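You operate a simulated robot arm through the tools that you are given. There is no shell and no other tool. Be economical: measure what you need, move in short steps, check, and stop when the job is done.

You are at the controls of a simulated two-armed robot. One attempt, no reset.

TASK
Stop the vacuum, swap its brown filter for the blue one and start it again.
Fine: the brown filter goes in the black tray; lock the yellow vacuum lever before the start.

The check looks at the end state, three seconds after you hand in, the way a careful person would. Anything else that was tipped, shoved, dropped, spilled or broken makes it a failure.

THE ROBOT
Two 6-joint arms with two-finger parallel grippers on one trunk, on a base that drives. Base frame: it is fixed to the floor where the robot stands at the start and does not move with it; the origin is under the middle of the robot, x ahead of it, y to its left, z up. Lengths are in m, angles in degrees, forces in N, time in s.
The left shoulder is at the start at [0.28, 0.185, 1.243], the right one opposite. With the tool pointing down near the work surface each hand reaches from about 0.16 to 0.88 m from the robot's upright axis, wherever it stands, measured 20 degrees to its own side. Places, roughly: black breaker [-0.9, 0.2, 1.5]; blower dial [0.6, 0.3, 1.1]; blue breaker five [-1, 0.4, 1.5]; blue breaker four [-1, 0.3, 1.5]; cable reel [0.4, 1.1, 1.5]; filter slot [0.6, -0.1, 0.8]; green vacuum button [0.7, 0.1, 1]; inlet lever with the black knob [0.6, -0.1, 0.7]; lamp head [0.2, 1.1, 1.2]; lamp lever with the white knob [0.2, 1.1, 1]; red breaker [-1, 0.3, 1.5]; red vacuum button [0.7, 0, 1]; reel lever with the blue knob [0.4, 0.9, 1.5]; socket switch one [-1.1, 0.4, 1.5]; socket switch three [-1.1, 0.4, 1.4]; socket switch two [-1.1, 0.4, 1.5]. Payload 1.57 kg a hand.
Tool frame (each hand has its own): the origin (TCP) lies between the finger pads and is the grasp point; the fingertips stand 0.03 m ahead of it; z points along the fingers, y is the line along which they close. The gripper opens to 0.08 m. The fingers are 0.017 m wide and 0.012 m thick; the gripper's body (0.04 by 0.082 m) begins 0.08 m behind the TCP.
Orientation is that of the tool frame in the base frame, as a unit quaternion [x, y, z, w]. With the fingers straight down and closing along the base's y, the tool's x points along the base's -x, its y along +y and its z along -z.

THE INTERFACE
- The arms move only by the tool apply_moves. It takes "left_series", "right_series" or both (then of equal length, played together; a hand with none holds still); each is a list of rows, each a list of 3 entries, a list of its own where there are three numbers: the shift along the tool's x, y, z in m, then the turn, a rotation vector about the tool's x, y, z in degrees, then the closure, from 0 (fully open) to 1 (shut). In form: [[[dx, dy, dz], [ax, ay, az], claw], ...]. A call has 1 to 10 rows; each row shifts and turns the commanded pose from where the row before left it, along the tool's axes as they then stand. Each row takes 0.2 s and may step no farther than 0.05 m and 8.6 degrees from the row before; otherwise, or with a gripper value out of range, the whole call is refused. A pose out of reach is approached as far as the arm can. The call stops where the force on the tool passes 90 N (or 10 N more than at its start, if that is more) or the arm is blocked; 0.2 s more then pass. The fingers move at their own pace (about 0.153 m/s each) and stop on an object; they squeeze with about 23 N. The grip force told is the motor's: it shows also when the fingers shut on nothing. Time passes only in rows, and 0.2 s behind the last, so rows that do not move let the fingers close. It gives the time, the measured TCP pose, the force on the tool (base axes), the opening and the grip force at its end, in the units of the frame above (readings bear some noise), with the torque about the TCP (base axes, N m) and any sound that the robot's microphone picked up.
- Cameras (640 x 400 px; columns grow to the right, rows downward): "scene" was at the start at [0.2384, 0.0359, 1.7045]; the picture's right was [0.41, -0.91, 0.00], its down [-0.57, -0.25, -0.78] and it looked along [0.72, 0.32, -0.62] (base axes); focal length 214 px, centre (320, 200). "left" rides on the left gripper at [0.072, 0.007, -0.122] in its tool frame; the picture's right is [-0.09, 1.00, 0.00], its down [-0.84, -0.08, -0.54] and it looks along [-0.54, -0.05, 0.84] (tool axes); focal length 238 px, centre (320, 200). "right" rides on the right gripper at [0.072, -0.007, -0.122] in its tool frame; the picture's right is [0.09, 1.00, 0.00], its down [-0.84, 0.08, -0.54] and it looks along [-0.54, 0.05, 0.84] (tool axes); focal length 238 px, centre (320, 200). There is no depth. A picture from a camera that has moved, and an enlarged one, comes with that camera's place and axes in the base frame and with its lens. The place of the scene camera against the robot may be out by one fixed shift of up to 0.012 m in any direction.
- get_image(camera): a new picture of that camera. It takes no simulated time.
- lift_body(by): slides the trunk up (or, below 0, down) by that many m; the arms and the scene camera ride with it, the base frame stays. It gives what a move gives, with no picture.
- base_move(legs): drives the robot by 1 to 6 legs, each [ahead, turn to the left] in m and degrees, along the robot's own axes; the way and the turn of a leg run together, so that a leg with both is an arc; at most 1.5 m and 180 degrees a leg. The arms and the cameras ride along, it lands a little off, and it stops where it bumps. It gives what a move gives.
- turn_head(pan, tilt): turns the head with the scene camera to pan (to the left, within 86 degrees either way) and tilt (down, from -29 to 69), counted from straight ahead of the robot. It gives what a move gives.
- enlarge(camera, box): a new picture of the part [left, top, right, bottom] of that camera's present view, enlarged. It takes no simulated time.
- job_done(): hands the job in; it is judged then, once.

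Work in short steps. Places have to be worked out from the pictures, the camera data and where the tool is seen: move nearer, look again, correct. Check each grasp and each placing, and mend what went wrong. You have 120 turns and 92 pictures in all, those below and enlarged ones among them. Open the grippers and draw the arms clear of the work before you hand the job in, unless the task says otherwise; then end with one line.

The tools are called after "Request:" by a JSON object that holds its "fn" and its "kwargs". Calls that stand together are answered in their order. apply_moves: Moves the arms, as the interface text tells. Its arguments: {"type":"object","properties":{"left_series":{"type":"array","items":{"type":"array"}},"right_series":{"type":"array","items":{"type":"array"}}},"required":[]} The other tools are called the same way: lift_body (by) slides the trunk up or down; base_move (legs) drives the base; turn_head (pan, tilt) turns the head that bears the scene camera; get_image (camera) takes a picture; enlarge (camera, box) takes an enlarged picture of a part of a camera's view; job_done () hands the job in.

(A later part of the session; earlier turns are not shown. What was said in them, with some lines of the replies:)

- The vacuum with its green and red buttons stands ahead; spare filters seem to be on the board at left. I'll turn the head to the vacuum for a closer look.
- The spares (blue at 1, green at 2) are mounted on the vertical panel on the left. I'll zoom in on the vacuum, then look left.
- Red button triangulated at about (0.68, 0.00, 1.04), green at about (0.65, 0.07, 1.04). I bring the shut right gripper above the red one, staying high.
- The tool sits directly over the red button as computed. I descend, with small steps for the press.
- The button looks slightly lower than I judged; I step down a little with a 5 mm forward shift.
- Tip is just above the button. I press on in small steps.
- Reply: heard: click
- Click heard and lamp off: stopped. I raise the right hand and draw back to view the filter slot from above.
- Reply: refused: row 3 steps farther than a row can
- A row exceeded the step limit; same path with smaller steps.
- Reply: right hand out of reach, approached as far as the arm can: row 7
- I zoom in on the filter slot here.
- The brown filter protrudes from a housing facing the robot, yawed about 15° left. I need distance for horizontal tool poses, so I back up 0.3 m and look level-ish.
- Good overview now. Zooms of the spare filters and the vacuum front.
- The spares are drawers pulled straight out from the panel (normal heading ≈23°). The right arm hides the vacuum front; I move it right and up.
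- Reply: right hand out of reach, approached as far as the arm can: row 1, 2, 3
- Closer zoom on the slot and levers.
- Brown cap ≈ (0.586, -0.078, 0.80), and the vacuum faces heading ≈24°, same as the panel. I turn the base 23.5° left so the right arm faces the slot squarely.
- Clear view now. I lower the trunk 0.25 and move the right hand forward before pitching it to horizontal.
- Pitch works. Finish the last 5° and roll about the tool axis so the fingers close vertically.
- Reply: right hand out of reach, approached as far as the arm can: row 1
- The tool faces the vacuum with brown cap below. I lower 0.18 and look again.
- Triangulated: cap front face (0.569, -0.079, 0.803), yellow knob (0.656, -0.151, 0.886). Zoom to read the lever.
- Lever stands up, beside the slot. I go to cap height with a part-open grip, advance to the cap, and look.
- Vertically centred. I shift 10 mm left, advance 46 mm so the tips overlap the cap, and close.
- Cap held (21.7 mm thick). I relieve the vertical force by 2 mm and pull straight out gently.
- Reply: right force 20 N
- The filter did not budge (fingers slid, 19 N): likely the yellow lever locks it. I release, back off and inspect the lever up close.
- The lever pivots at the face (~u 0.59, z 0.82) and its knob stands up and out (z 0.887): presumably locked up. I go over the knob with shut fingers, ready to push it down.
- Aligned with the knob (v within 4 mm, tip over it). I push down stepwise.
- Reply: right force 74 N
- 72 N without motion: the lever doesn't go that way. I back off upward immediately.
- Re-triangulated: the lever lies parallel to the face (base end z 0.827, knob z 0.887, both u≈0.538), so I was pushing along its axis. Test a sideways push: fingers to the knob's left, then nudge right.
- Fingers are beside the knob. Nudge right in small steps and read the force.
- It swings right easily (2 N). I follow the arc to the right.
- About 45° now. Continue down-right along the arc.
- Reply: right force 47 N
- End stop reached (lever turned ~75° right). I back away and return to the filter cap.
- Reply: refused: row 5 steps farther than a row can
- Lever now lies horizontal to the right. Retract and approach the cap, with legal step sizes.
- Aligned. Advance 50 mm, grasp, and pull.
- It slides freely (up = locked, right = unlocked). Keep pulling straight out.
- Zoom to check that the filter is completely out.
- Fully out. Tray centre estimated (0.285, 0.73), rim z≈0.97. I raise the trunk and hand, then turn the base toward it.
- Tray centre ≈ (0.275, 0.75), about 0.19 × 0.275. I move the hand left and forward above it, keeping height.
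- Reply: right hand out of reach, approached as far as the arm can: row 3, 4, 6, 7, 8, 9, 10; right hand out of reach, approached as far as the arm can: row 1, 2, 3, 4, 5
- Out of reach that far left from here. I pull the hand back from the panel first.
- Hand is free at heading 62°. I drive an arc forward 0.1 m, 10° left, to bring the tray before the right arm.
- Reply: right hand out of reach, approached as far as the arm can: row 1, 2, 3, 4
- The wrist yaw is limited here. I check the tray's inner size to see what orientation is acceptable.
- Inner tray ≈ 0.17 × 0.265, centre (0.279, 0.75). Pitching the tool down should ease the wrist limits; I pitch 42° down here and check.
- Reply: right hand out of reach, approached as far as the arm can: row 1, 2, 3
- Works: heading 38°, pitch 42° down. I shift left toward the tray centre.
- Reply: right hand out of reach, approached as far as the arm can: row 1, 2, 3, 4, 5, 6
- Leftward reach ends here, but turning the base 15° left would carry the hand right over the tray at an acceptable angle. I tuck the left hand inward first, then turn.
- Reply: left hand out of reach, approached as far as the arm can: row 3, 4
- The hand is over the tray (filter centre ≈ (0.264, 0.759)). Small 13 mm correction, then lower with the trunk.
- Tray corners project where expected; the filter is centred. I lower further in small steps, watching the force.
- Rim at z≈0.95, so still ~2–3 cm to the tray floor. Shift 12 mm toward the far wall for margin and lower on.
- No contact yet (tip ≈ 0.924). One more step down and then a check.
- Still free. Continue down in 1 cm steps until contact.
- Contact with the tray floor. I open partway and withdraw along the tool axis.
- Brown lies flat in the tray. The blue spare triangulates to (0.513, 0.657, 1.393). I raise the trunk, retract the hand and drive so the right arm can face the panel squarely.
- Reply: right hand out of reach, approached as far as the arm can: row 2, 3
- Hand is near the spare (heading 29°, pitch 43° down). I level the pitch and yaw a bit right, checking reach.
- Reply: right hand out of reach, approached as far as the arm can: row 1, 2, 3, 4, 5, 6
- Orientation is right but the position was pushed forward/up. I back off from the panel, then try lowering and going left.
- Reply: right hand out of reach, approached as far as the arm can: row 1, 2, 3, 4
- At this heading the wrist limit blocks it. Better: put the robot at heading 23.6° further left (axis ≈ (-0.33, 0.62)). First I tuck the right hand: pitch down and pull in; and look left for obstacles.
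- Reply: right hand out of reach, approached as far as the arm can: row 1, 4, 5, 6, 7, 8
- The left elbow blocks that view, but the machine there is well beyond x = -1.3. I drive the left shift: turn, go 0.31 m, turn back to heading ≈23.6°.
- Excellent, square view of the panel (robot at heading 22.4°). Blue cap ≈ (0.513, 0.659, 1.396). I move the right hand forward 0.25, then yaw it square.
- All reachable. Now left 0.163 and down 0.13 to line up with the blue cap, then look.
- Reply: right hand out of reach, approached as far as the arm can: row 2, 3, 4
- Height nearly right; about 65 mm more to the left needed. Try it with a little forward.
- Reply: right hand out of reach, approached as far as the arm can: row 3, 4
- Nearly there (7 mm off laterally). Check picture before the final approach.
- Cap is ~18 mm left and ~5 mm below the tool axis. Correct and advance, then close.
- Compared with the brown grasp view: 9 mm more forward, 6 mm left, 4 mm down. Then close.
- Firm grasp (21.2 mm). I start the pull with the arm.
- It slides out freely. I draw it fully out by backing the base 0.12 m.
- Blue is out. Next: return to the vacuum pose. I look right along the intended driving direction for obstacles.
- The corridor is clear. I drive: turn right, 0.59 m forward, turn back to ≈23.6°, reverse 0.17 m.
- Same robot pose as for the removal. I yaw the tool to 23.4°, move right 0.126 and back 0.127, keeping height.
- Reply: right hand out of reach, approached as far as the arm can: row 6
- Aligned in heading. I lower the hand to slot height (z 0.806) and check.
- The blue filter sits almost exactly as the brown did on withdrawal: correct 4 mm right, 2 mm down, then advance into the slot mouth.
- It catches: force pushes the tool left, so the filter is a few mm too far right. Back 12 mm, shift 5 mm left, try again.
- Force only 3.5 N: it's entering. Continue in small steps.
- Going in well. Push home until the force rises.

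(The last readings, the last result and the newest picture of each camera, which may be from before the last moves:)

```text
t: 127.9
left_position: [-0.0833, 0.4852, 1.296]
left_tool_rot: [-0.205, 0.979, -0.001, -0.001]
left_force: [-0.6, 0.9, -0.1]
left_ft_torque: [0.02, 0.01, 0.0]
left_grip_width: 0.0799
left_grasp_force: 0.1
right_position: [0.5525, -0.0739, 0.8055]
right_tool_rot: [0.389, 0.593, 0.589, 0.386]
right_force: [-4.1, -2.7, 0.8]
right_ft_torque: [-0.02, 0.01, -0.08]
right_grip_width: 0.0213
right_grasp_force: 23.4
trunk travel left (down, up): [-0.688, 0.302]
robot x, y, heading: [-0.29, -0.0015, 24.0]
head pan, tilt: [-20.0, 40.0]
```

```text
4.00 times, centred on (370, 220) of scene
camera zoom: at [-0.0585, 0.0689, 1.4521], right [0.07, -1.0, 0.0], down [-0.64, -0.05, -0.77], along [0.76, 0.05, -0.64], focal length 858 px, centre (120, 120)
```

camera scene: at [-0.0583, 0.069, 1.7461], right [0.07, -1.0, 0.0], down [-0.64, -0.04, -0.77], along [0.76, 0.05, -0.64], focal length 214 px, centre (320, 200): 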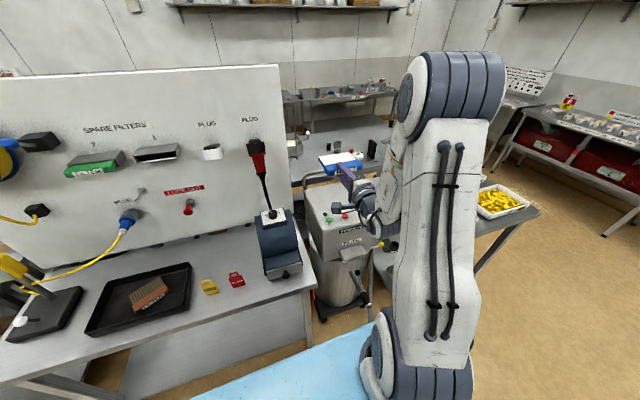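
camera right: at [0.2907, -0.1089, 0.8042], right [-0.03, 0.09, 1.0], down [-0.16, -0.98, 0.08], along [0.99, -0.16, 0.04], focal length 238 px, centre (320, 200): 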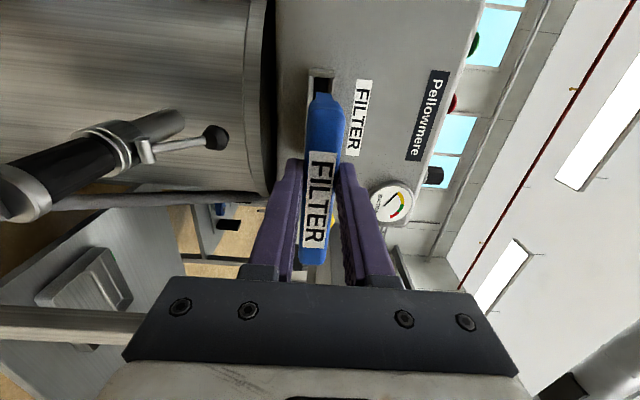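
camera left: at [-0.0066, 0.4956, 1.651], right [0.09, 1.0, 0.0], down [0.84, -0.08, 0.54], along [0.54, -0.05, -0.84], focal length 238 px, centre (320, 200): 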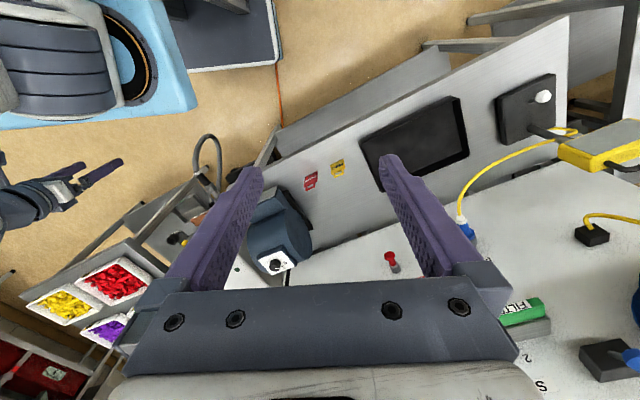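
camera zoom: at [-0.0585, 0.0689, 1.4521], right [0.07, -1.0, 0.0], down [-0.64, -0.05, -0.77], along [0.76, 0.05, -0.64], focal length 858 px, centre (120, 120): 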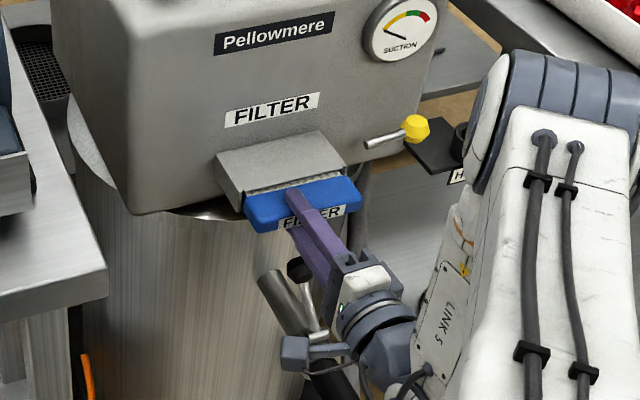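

Nearly flush (a few mm of gap). Push a bit more.

Request:
{"fn": "apply_moves", "kwargs": {"right_series": [[[0, 0, 0.004], [0, 0, 0], 1], [[0, 0, 0.004], [0, 0, 0], 1], [[0, 0, 0.003], [0, 0, 0], 1]]}}

Request:
{"fn": "enlarge", "kwargs": {"camera": "scene", "box": [330, 170, 410, 270]}}

```text
t: 128.7
left_position: [-0.0857, 0.4861, 1.2957]
left_tool_rot: [-0.205, 0.979, 0.0, 0.0]
left_force: [0.1, 0.2, 1.2]
left_ft_torque: [-0.03, 0.02, 0.02]
left_grip_width: 0.0802
left_grasp_force: 0.1
right_position: [0.5616, -0.069, 0.8063]
right_tool_rot: [0.39, 0.593, 0.589, 0.386]
right_force: [-22.4, -11.8, -1.3]
right_ft_torque: [0.15, -0.18, -0.34]
right_grip_width: 0.021
right_grasp_force: 22.6
trunk travel left (down, up): [-0.688, 0.302]
robot x, y, heading: [-0.2872, -0.0026, 24.0]
head pan, tilt: [-20.0, 40.0]
```

```text
4.00 times, centred on (370, 220) of scene
camera zoom: at [-0.0592, 0.0684, 1.4522], right [0.07, -1.0, 0.0], down [-0.64, -0.04, -0.77], along [0.76, 0.05, -0.64], focal length 858 px, centre (120, 120)
```

zoom: 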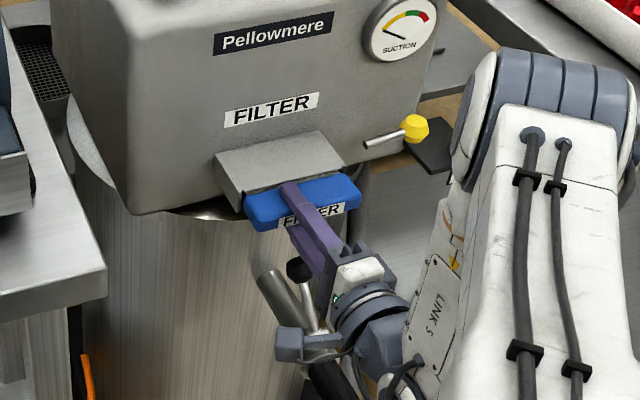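

25 N: seated visually. I release, back off, shut the fingers and give the cap centre a firm confirming push.

Request:
{"fn": "apply_moves", "kwargs": {"right_series": [[[0, 0, -0.004], [0, 0, 0], 0.3], [[0, 0, 0], [0, 0, 0], 0.3], [[0, 0, -0.04], [0, 0, 0], 0.3], [[0, 0, -0.02], [0, 0, 0], 1], [[0, 0, 0], [0, 0, 0], 1], [[0, 0, 0.015], [0, 0, 0], 1], [[0, 0, 0.008], [0, 0, 0], 1], [[0, 0, 0.006], [0, 0, 0], 1]]}}

```text
t: 130.5
left_position: [-0.0843, 0.4857, 1.296]
left_tool_rot: [-0.205, 0.979, -0.001, -0.001]
left_force: [0.4, -0.3, -0.1]
left_ft_torque: [-0.04, 0.0, 0.0]
left_grip_width: 0.0799
left_grasp_force: 0.1
right_position: [0.5314, -0.0819, 0.8054]
right_tool_rot: [0.389, 0.594, 0.589, 0.386]
right_force: [-1.4, -0.4, 0.6]
right_ft_torque: [-0.03, 0.0, 0.0]
right_grip_width: 0.0003
right_grasp_force: 21.2
trunk travel left (down, up): [-0.688, 0.302]
robot x, y, heading: [-0.2909, -0.0036, 24.1]
head pan, tilt: [-20.0, 40.0]
```

Request:
{"fn": "apply_moves", "kwargs": {"right_series": [[[0, 0, 0.006], [0, 0, 0], 1], [[0, 0, 0.005], [0, 0, 0], 1], [[0, 0, 0.004], [0, 0, 0], 1]]}}

```text
t: 131.1
left_position: [-0.0869, 0.4856, 1.2941]
left_tool_rot: [-0.205, 0.979, -0.001, 0.001]
left_force: [-0.8, -1.1, -0.5]
left_ft_torque: [0.05, -0.05, 0.03]
left_grip_width: 0.0799
left_grasp_force: 0.1
right_position: [0.5296, -0.0829, 0.8029]
right_tool_rot: [0.397, 0.592, 0.587, 0.383]
right_force: [-25.1, -8.7, 4.6]
right_ft_torque: [0.14, -0.25, -0.06]
right_grip_width: 0.0
right_grasp_force: 21.5
trunk travel left (down, up): [-0.688, 0.302]
robot x, y, heading: [-0.2892, -0.0039, 23.7]
head pan, tilt: [-20.0, 40.0]
stopped in row 2 (right hand): the force on the tool passed its limit at 98 N (the readings are from after the stop); the commanded pose is now the measured one
```

Firm stop: cap front at u≈0.482, seated. Now the lever: back off, move right and slightly below the knob, with the fingers shut.

Request:
{"fn": "apply_moves", "kwargs": {"right_series": [[[0, 0, -0.045], [0, 0, 0], 1], [[-0.045, 0, 0], [0, 0, 0], 1], [[-0.045, -0.01, 0], [0, 0, 0], 1], [[-0.045, -0.015, 0], [0, 0, 0], 1], [[-0.027, 0, 0], [0, 0, 0], 1], [[0, 0, 0.04], [0, 0, 0], 1], [[0, 0, 0.03], [0, 0, 0], 1]]}}

Request:
{"fn": "get_image", "kwargs": {"camera": "right"}}

```text
t: 132.7
left_position: [-0.0838, 0.4862, 1.2958]
left_tool_rot: [-0.205, 0.979, 0.0, 0.0]
left_force: [0.7, 0.5, -0.3]
left_ft_torque: [0.0, -0.05, 0.03]
left_grip_width: 0.08
left_grasp_force: 0.0
right_position: [0.6195, -0.2204, 0.7752]
right_tool_rot: [0.397, 0.593, 0.587, 0.383]
right_force: [-0.1, -1.7, -0.9]
right_ft_torque: [0.0, 0.0, 0.01]
right_grip_width: 0.0003
right_grasp_force: 21.0
trunk travel left (down, up): [-0.688, 0.302]
robot x, y, heading: [-0.2896, 0.0011, 24.0]
head pan, tilt: [-20.0, 40.0]
```

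```text
9 pictures are left
camera right: at [0.4797, -0.2034, 0.7722], right [-0.02, 0.08, 1.0], down [-0.17, -0.98, 0.08], along [0.99, -0.17, 0.03], focal length 238 px, centre (320, 200)
```

right: 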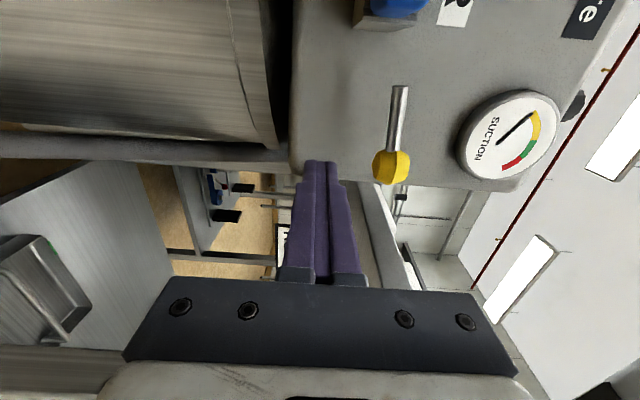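

Knob is just above-right in view. Raise 12 mm, advance under the knob, then lift along its arc.

Request:
{"fn": "apply_moves", "kwargs": {"right_series": [[[0, 0.012, 0], [0, 0, 0], 1], [[0, 0, 0.018], [0, 0, 0], 1], [[0, 0, 0.016], [0, 0, 0], 1], [[0, 0.012, 0], [0, 0, 0], 1], [[-0.004, 0.015, 0], [0, 0, 0], 1], [[-0.003, 0.017, 0], [0, 0, 0], 1]]}}

Request:
{"fn": "get_image", "kwargs": {"camera": "right"}}

```text
t: 134.1
left_position: [-0.0853, 0.4855, 1.2945]
left_tool_rot: [-0.205, 0.979, -0.001, -0.002]
left_force: [-0.2, 0.3, -0.4]
left_ft_torque: [0.0, 0.02, 0.01]
left_grip_width: 0.0799
left_grasp_force: 0.0
right_position: [0.6553, -0.2133, 0.8292]
right_tool_rot: [0.396, 0.594, 0.587, 0.382]
right_force: [-0.1, -0.6, -1.6]
right_ft_torque: [-0.04, 0.04, 0.06]
right_grip_width: 0.0
right_grasp_force: 22.0
trunk travel left (down, up): [-0.688, 0.302]
robot x, y, heading: [-0.29, -0.0055, 23.7]
head pan, tilt: [-20.0, 40.0]
```

```text
8 pictures are left
camera right: at [0.5141, -0.1959, 0.8274], right [-0.02, 0.08, 1.0], down [-0.17, -0.98, 0.08], along [0.99, -0.17, 0.03], focal length 238 px, centre (320, 200)
```

right: 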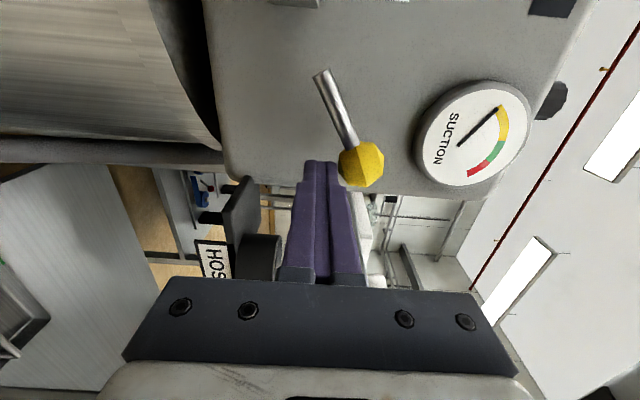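

The lever is lifting (~25°). Continue along the arc: up, then left.

Request:
{"fn": "apply_moves", "kwargs": {"right_series": [[[0.002, 0.016, 0], [0, 0, 0], 1], [[0.006, 0.016, 0], [0, 0, 0], 1], [[0.011, 0.013, 0], [0, 0, 0], 1], [[0.012, 0.008, 0], [0, 0, 0], 1], [[0.01, 0.003, 0], [0, 0, 0], 1]]}}

Request:
{"fn": "get_image", "kwargs": {"camera": "right"}}

```text
t: 135.3
left_position: [-0.0832, 0.4846, 1.2957]
left_tool_rot: [-0.205, 0.979, -0.001, -0.001]
left_force: [-0.7, -0.1, 0.7]
left_ft_torque: [0.02, -0.04, 0.04]
left_grip_width: 0.08
left_grasp_force: 0.0
right_position: [0.6407, -0.1845, 0.8852]
right_tool_rot: [0.401, 0.59, 0.584, 0.387]
right_force: [16.3, -29.2, -7.2]
right_ft_torque: [-0.24, 0.32, -0.91]
right_grip_width: 0.0001
right_grasp_force: 21.3
trunk travel left (down, up): [-0.688, 0.302]
robot x, y, heading: [-0.2939, -0.0017, 23.9]
head pan, tilt: [-20.0, 40.0]
```

```text
7 pictures are left
camera right: at [0.5006, -0.1636, 0.8838], right [-0.01, 0.08, 1.0], down [-0.18, -0.98, 0.08], along [0.98, -0.18, 0.03], focal length 238 px, centre (320, 200)
```

right: 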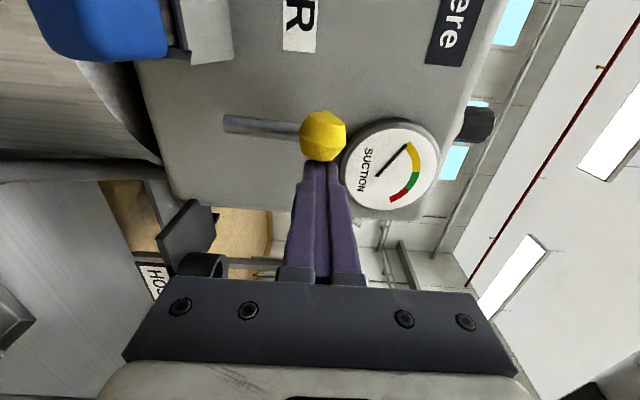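

Lever is upright against its stop (34 N side force): locked. I retreat right and back, raise the trunk and pitch the tool down for the green button.

Request:
{"fn": "apply_moves", "kwargs": {"right_series": [[[-0.02, 0, 0], [0, 0, 0], 1], [[0, 0, -0.045], [0, 0, 0], 1], [[0, 0, -0.045], [0, 0, 0], 1], [[0, 0, -0.03], [0, 0, 0], 1]]}}

Request:
{"fn": "enlarge", "kwargs": {"camera": "scene", "box": [320, 150, 410, 260]}}

Request:
{"fn": "lift_body", "kwargs": {"by": 0.29}}

Request:
{"fn": "apply_moves", "kwargs": {"right_series": [[[0, 0.03, 0], [0, 0, 0], 1], [[0, 0.03, 0], [0, 0, 0], 1], [[0, 0, 0], [8.5, 0, 0], 1], [[0, 0, 0], [8.5, 0, 0], 1], [[0, 0, 0], [8.5, 0, 0], 1], [[0, 0, 0], [8.5, 0, 0], 1], [[0, 0, 0], [8.5, 0, 0], 1], [[0, 0, 0], [8.5, 0, 0], 1], [[0, 0, 0], [8.5, 0, 0], 1], [[0, 0, 0], [8.5, 0, 0], 1]]}}

```text
t: 136.3
left_position: [-0.0854, 0.486, 1.295]
left_tool_rot: [-0.204, 0.979, -0.001, -0.001]
left_force: [-0.7, 0.3, 0.7]
left_ft_torque: [0.01, 0.02, 0.03]
left_grip_width: 0.0802
left_grasp_force: 0.0
right_position: [0.5372, -0.2388, 0.8884]
right_tool_rot: [0.395, 0.593, 0.588, 0.383]
right_force: [-0.3, 0.3, 0.3]
right_ft_torque: [-0.04, -0.01, 0.01]
right_grip_width: 0.0002
right_grasp_force: 21.0
trunk travel left (down, up): [-0.688, 0.302]
robot x, y, heading: [-0.2904, -0.0003, 24.1]
head pan, tilt: [-20.0, 40.0]
```

```text
3.64 times, centred on (365, 205) of scene
camera zoom: at [-0.0586, 0.0681, 1.4521], right [0.07, -1.0, 0.0], down [-0.64, -0.04, -0.77], along [0.76, 0.05, -0.64], focal length 780 px, centre (156, 182)
```

zoom: 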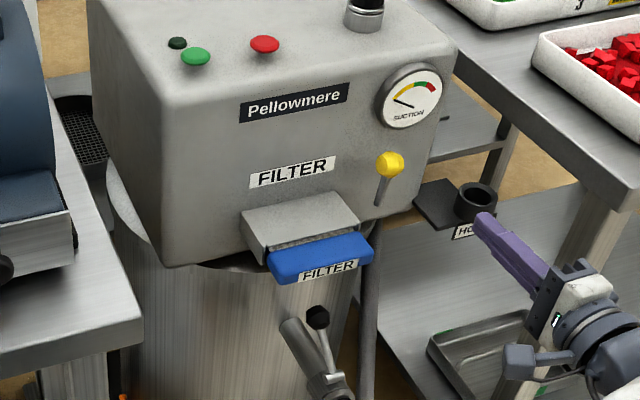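

```text
t: 139.2
left_position: [-0.0848, 0.4858, 1.5852]
left_tool_rot: [-0.204, 0.979, -0.001, -0.001]
left_force: [0.0, 0.1, 0.9]
left_ft_torque: [-0.01, 0.01, 0.02]
left_grip_width: 0.0801
left_grasp_force: 0.0
right_position: [0.5383, -0.2405, 1.179]
right_tool_rot: [0.395, 0.593, 0.587, 0.383]
right_force: [-0.5, 0.0, -0.3]
right_ft_torque: [-0.01, 0.04, -0.01]
right_grip_width: 0.0
right_grasp_force: 21.4
trunk travel left (down, up): [-0.978, 0.012]
robot x, y, heading: [-0.2873, -0.0027, 23.7]
head pan, tilt: [-20.0, 40.0]
```

```text
t: 141.4
left_position: [-0.0841, 0.485, 1.5859]
left_tool_rot: [-0.205, 0.979, -0.001, -0.001]
left_force: [0.6, 0.8, 0.2]
left_ft_torque: [0.0, -0.01, 0.0]
left_grip_width: 0.0802
left_grasp_force: 0.0
right_position: [0.5386, -0.2409, 1.2386]
right_tool_rot: [0.542, 0.82, 0.154, 0.097]
right_force: [0.1, 0.8, 1.0]
right_ft_torque: [-0.03, 0.0, -0.03]
right_grip_width: 0.0004
right_grasp_force: 21.2
trunk travel left (down, up): [-0.978, 0.012]
robot x, y, heading: [-0.287, -0.0019, 23.9]
head pan, tilt: [-20.0, 40.0]
```

Filter seated, lever upright. I drive forward 0.12 m (hand is high) and then move the hand left above the green button at ≈(0.658, 0.0755, 1.015).

Request:
{"fn": "base_move", "kwargs": {"legs": [[0.12, 0]]}}

Request:
{"fn": "apply_moves", "kwargs": {"right_series": [[[0.04, 0.016, 0.0065], [0, 0, 0], 1], [[0.04, 0.016, 0.0065], [0, 0, 0], 1], [[0.04, 0.016, 0.0065], [0, 0, 0], 1], [[0.04, 0.016, 0.0065], [0, 0, 0], 1], [[0.04, 0.016, 0.0065], [0, 0, 0], 1], [[0.04, 0.016, 0.0065], [0, 0, 0], 1]]}}

```text
t: 142.7
left_position: [0.0273, 0.5357, 1.5865]
left_tool_rot: [-0.204, 0.979, -0.001, 0.0]
left_force: [-0.1, 0.2, -0.2]
left_ft_torque: [0.01, -0.01, 0.02]
left_grip_width: 0.0801
left_grasp_force: 0.1
right_position: [0.6496, -0.1909, 1.2386]
right_tool_rot: [0.542, 0.82, 0.155, 0.096]
right_force: [1.0, 0.2, 0.0]
right_ft_torque: [0.0, -0.01, -0.01]
right_grip_width: 0.0
right_grasp_force: 21.1
trunk travel left (down, up): [-0.978, 0.012]
robot x, y, heading: [-0.1787, 0.0464, 24.2]
head pan, tilt: [-20.0, 40.0]
```

```text
t: 144.1
left_position: [0.0265, 0.536, 1.5853]
left_tool_rot: [-0.205, 0.979, -0.001, -0.001]
left_force: [0.3, -0.1, -0.5]
left_ft_torque: [0.04, 0.0, 0.02]
left_grip_width: 0.08
left_grasp_force: 0.1
right_position: [0.6497, 0.0695, 1.2413]
right_tool_rot: [0.543, 0.82, 0.155, 0.096]
right_force: [-0.3, -1.2, 0.2]
right_ft_torque: [0.0, 0.02, 0.02]
right_grip_width: 0.0001
right_grasp_force: 21.6
trunk travel left (down, up): [-0.978, 0.012]
robot x, y, heading: [-0.1839, 0.0488, 23.6]
head pan, tilt: [-20.0, 40.0]
```

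Tip is above the green button. Descend 0.17 with a small forward correction, then check.

Request:
{"fn": "apply_moves", "kwargs": {"right_series": [[[0.0, -0.0085, 0.0425], [0, 0, 0], 1], [[0, -0.0154, 0.0401], [0, 0, 0], 1], [[0, -0.0154, 0.0401], [0, 0, 0], 1], [[0, -0.0125, 0.033], [0, 0, 0], 1]]}}

Request:
{"fn": "get_image", "kwargs": {"camera": "right"}}

```text
t: 145.1
left_position: [0.0266, 0.5349, 1.5854]
left_tool_rot: [-0.204, 0.979, -0.001, -0.001]
left_force: [-0.7, 0.9, -0.6]
left_ft_torque: [0.0, -0.04, -0.02]
left_grip_width: 0.0799
left_grasp_force: 0.0
right_position: [0.6561, 0.0742, 1.0744]
right_tool_rot: [0.542, 0.82, 0.154, 0.097]
right_force: [0.0, 0.8, 0.6]
right_ft_torque: [0.01, -0.01, -0.01]
right_grip_width: 0.0
right_grasp_force: 21.2
trunk travel left (down, up): [-0.978, 0.012]
robot x, y, heading: [-0.1784, 0.0468, 23.7]
head pan, tilt: [-20.0, 40.0]
```

```text
5 pictures are left
camera right: at [0.5823, 0.1187, 1.1878], right [0.82, 0.45, 0.36], down [0.22, -0.82, 0.53], along [0.53, -0.35, -0.77], focal length 238 px, centre (320, 200)
```

right: 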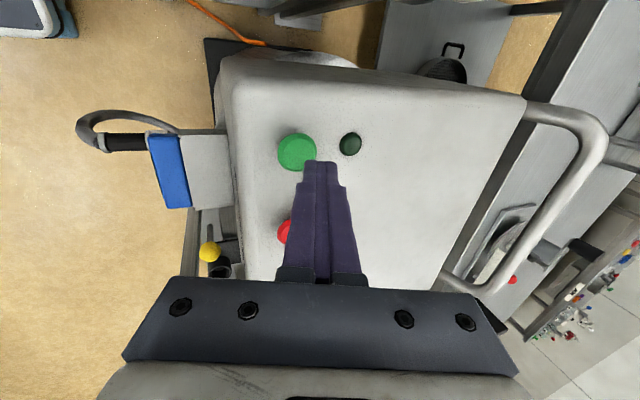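

Green at (0.659, 0.075) as computed; the lower fingertip edge is over it. Press straight down in small steps.

Request:
{"fn": "apply_moves", "kwargs": {"right_series": [[[0, -0.0065, 0.0168], [0, 0, 0], 1], [[0, -0.0018, 0.0047], [0, 0, 0], 1], [[0, -0.0018, 0.0047], [0, 0, 0], 1], [[0, -0.0014, 0.0037], [0, 0, 0], 1]]}}

```text
t: 146.1
left_position: [0.0278, 0.5357, 1.5854]
left_tool_rot: [-0.205, 0.979, -0.001, -0.001]
left_force: [-0.9, -0.1, 0.4]
left_ft_torque: [-0.01, -0.03, 0.04]
left_grip_width: 0.08
left_grasp_force: 0.0
right_position: [0.6553, 0.073, 1.0431]
right_tool_rot: [0.542, 0.82, 0.155, 0.097]
right_force: [0.5, -0.5, 2.7]
right_ft_torque: [-0.03, -0.07, 0.0]
right_grip_width: 0.0001
right_grasp_force: 21.0
trunk travel left (down, up): [-0.978, 0.012]
robot x, y, heading: [-0.178, 0.0418, 23.6]
head pan, tilt: [-20.0, 40.0]
heard: click
```

Click heard. I check the lamp.

Request:
{"fn": "get_image", "kwargs": {"camera": "right"}}

```text
4 pictures are left
camera right: at [0.5821, 0.1195, 1.1573], right [0.82, 0.45, 0.36], down [0.22, -0.82, 0.53], along [0.53, -0.35, -0.77], focal length 238 px, centre (320, 200)
```

right: 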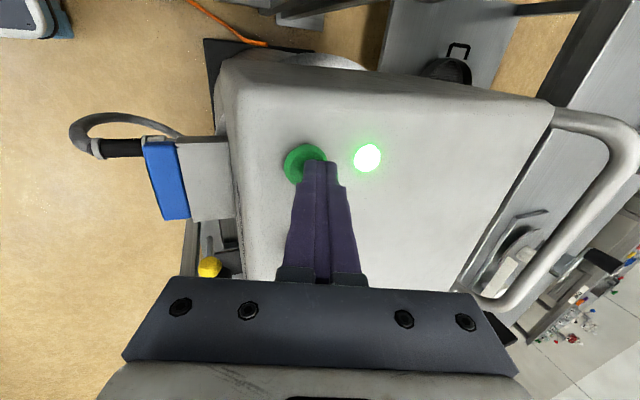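

The lamp is lit: vacuum running. Withdraw the hand upward, open, and back the base off.

Request:
{"fn": "apply_moves", "kwargs": {"right_series": [[[0, 0.0154, -0.0401], [0, 0, 0], 1], [[0, 0.0154, -0.0401], [0, 0, 0], 1], [[0, 0.0154, -0.0401], [0, 0, 0], 1], [[0, 0.0154, -0.0401], [0, 0, 0], 0.5], [[0, 0, 0], [0, 0, 0], 0], [[0, 0, 0], [0, 0, 0], 0]]}}

Request:
{"fn": "base_move", "kwargs": {"legs": [[-0.15, 0]]}}

Request:
{"fn": "apply_moves", "kwargs": {"right_series": [[[-0.045, 0, 0], [0, 0, 0], 0], [[-0.045, 0, 0], [0, 0, 0], 0], [[-0.045, 0, 0], [0, 0, 0], 0], [[-0.045, 0, 0], [0, 0, 0], 0], [[-0.045, 0, 0], [0, 0, 0], 0], [[-0.045, 0, 0], [0, 0, 0], 0]]}}

Request:
{"fn": "get_image", "kwargs": {"camera": "scene"}}

Request:
{"fn": "enlarge", "kwargs": {"camera": "scene", "box": [290, 170, 410, 290]}}

```text
t: 147.5
left_position: [0.027, 0.5361, 1.5846]
left_tool_rot: [-0.204, 0.979, -0.001, 0.0]
left_force: [1.4, -0.3, -0.3]
left_ft_torque: [-0.02, 0.02, -0.04]
left_grip_width: 0.0803
left_grasp_force: 0.1
right_position: [0.657, 0.0721, 1.215]
right_tool_rot: [0.543, 0.82, 0.155, 0.097]
right_force: [0.7, 0.2, 0.3]
right_ft_torque: [-0.04, 0.02, 0.0]
right_grip_width: 0.0799
right_grasp_force: 0.1
trunk travel left (down, up): [-0.978, 0.012]
robot x, y, heading: [-0.179, 0.0488, 23.9]
head pan, tilt: [-20.0, 40.0]
```

```text
t: 148.8
left_position: [-0.1114, 0.475, 1.5844]
left_tool_rot: [-0.206, 0.979, -0.001, -0.001]
left_force: [-0.1, 0.1, 0.2]
left_ft_torque: [-0.01, 0.0, 0.0]
left_grip_width: 0.0802
left_grasp_force: 0.0
right_position: [0.5195, 0.0104, 1.2132]
right_tool_rot: [0.542, 0.821, 0.155, 0.095]
right_force: [0.0, 0.0, 0.6]
right_ft_torque: [0.02, -0.01, -0.02]
right_grip_width: 0.08
right_grasp_force: 0.1
trunk travel left (down, up): [-0.978, 0.012]
robot x, y, heading: [-0.3214, -0.0136, 23.8]
head pan, tilt: [-20.0, 40.0]
```

```text
t: 150.2
left_position: [-0.1103, 0.4741, 1.586]
left_tool_rot: [-0.205, 0.979, -0.002, -0.001]
left_force: [0.2, 0.1, 0.5]
left_ft_torque: [-0.01, 0.03, 0.02]
left_grip_width: 0.0799
left_grasp_force: 0.1
right_position: [0.6261, -0.2364, 1.2122]
right_tool_rot: [0.542, 0.821, 0.155, 0.096]
right_force: [-0.4, -0.3, 0.0]
right_ft_torque: [0.02, -0.02, -0.02]
right_grip_width: 0.0801
right_grasp_force: 0.0
trunk travel left (down, up): [-0.978, 0.012]
robot x, y, heading: [-0.3156, -0.0161, 23.7]
head pan, tilt: [-20.0, 40.0]
```

```text
3 pictures are left
camera scene: at [-0.0854, 0.0562, 1.7421], right [0.07, -1.0, 0.0], down [-0.64, -0.04, -0.77], along [0.76, 0.05, -0.64], focal length 214 px, centre (320, 200)
```

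scene: 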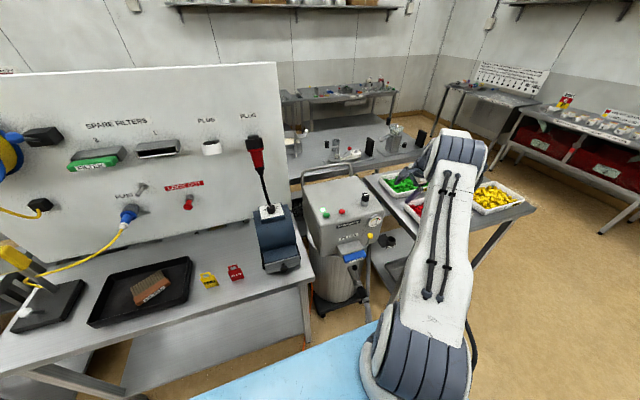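

```text
3.33 times, centred on (350, 230) of scene
camera zoom: at [-0.0854, 0.0562, 1.7421], right [0.07, -1.0, 0.0], down [-0.64, -0.04, -0.77], along [0.76, 0.05, -0.64], focal length 715 px, centre (220, 100)
```

zoom: 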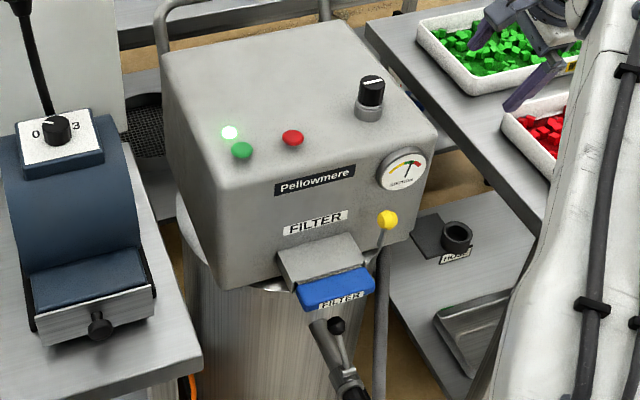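

Everything is in place: lamp lit, gauge in range, lever up, brown in the tray. I draw the right hand back clear of the tables before handing in.

Request:
{"fn": "apply_moves", "kwargs": {"right_series": [[[0, -0.0374, -0.0143], [0, 0, 0], 0], [[0, -0.0374, -0.0143], [0, 0, 0], 0], [[0, -0.0374, -0.0143], [0, 0, 0], 0], [[0, -0.0374, -0.0143], [0, 0, 0], 0]]}}

Request:
{"fn": "enlarge", "kwargs": {"camera": "scene", "box": [290, 170, 410, 290]}}

```text
t: 151.2
left_position: [-0.1117, 0.4741, 1.5867]
left_tool_rot: [-0.205, 0.979, -0.002, -0.001]
left_force: [0.0, -0.1, -1.0]
left_ft_torque: [-0.01, -0.02, 0.0]
left_grip_width: 0.08
left_grasp_force: 0.1
right_position: [0.4766, -0.299, 1.2117]
right_tool_rot: [0.541, 0.821, 0.155, 0.097]
right_force: [0.1, 0.0, 0.1]
right_ft_torque: [0.01, 0.02, 0.03]
right_grip_width: 0.0803
right_grasp_force: 0.0
trunk travel left (down, up): [-0.978, 0.012]
robot x, y, heading: [-0.3171, -0.015, 23.8]
head pan, tilt: [-20.0, 40.0]
```

```text
3.33 times, centred on (350, 230) of scene
camera zoom: at [-0.0857, 0.0564, 1.7421], right [0.07, -1.0, 0.0], down [-0.64, -0.04, -0.77], along [0.76, 0.05, -0.64], focal length 715 px, centre (220, 100)
```

zoom: 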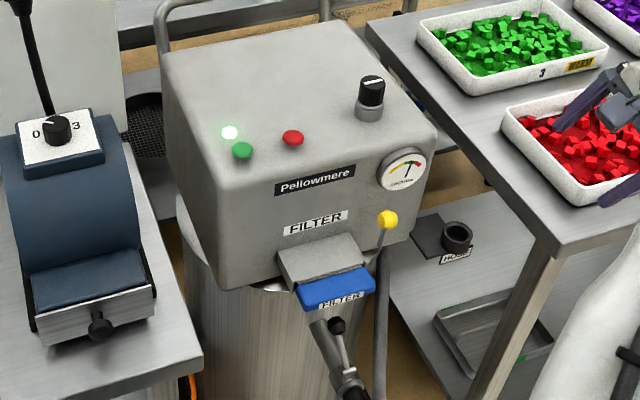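

The end state is good: blue filter seated, lever locked, vacuum running, grippers open and clear. Handing in.

Request:
{"fn": "job_done", "kwargs": {}}

```text
The job is handed in.
```

The vacuum was stopped and its brown filter moved to the black tray. The blue filter is seated, the yellow lever is back upright (the locked position), and the vacuum is running again with its lamp lit.
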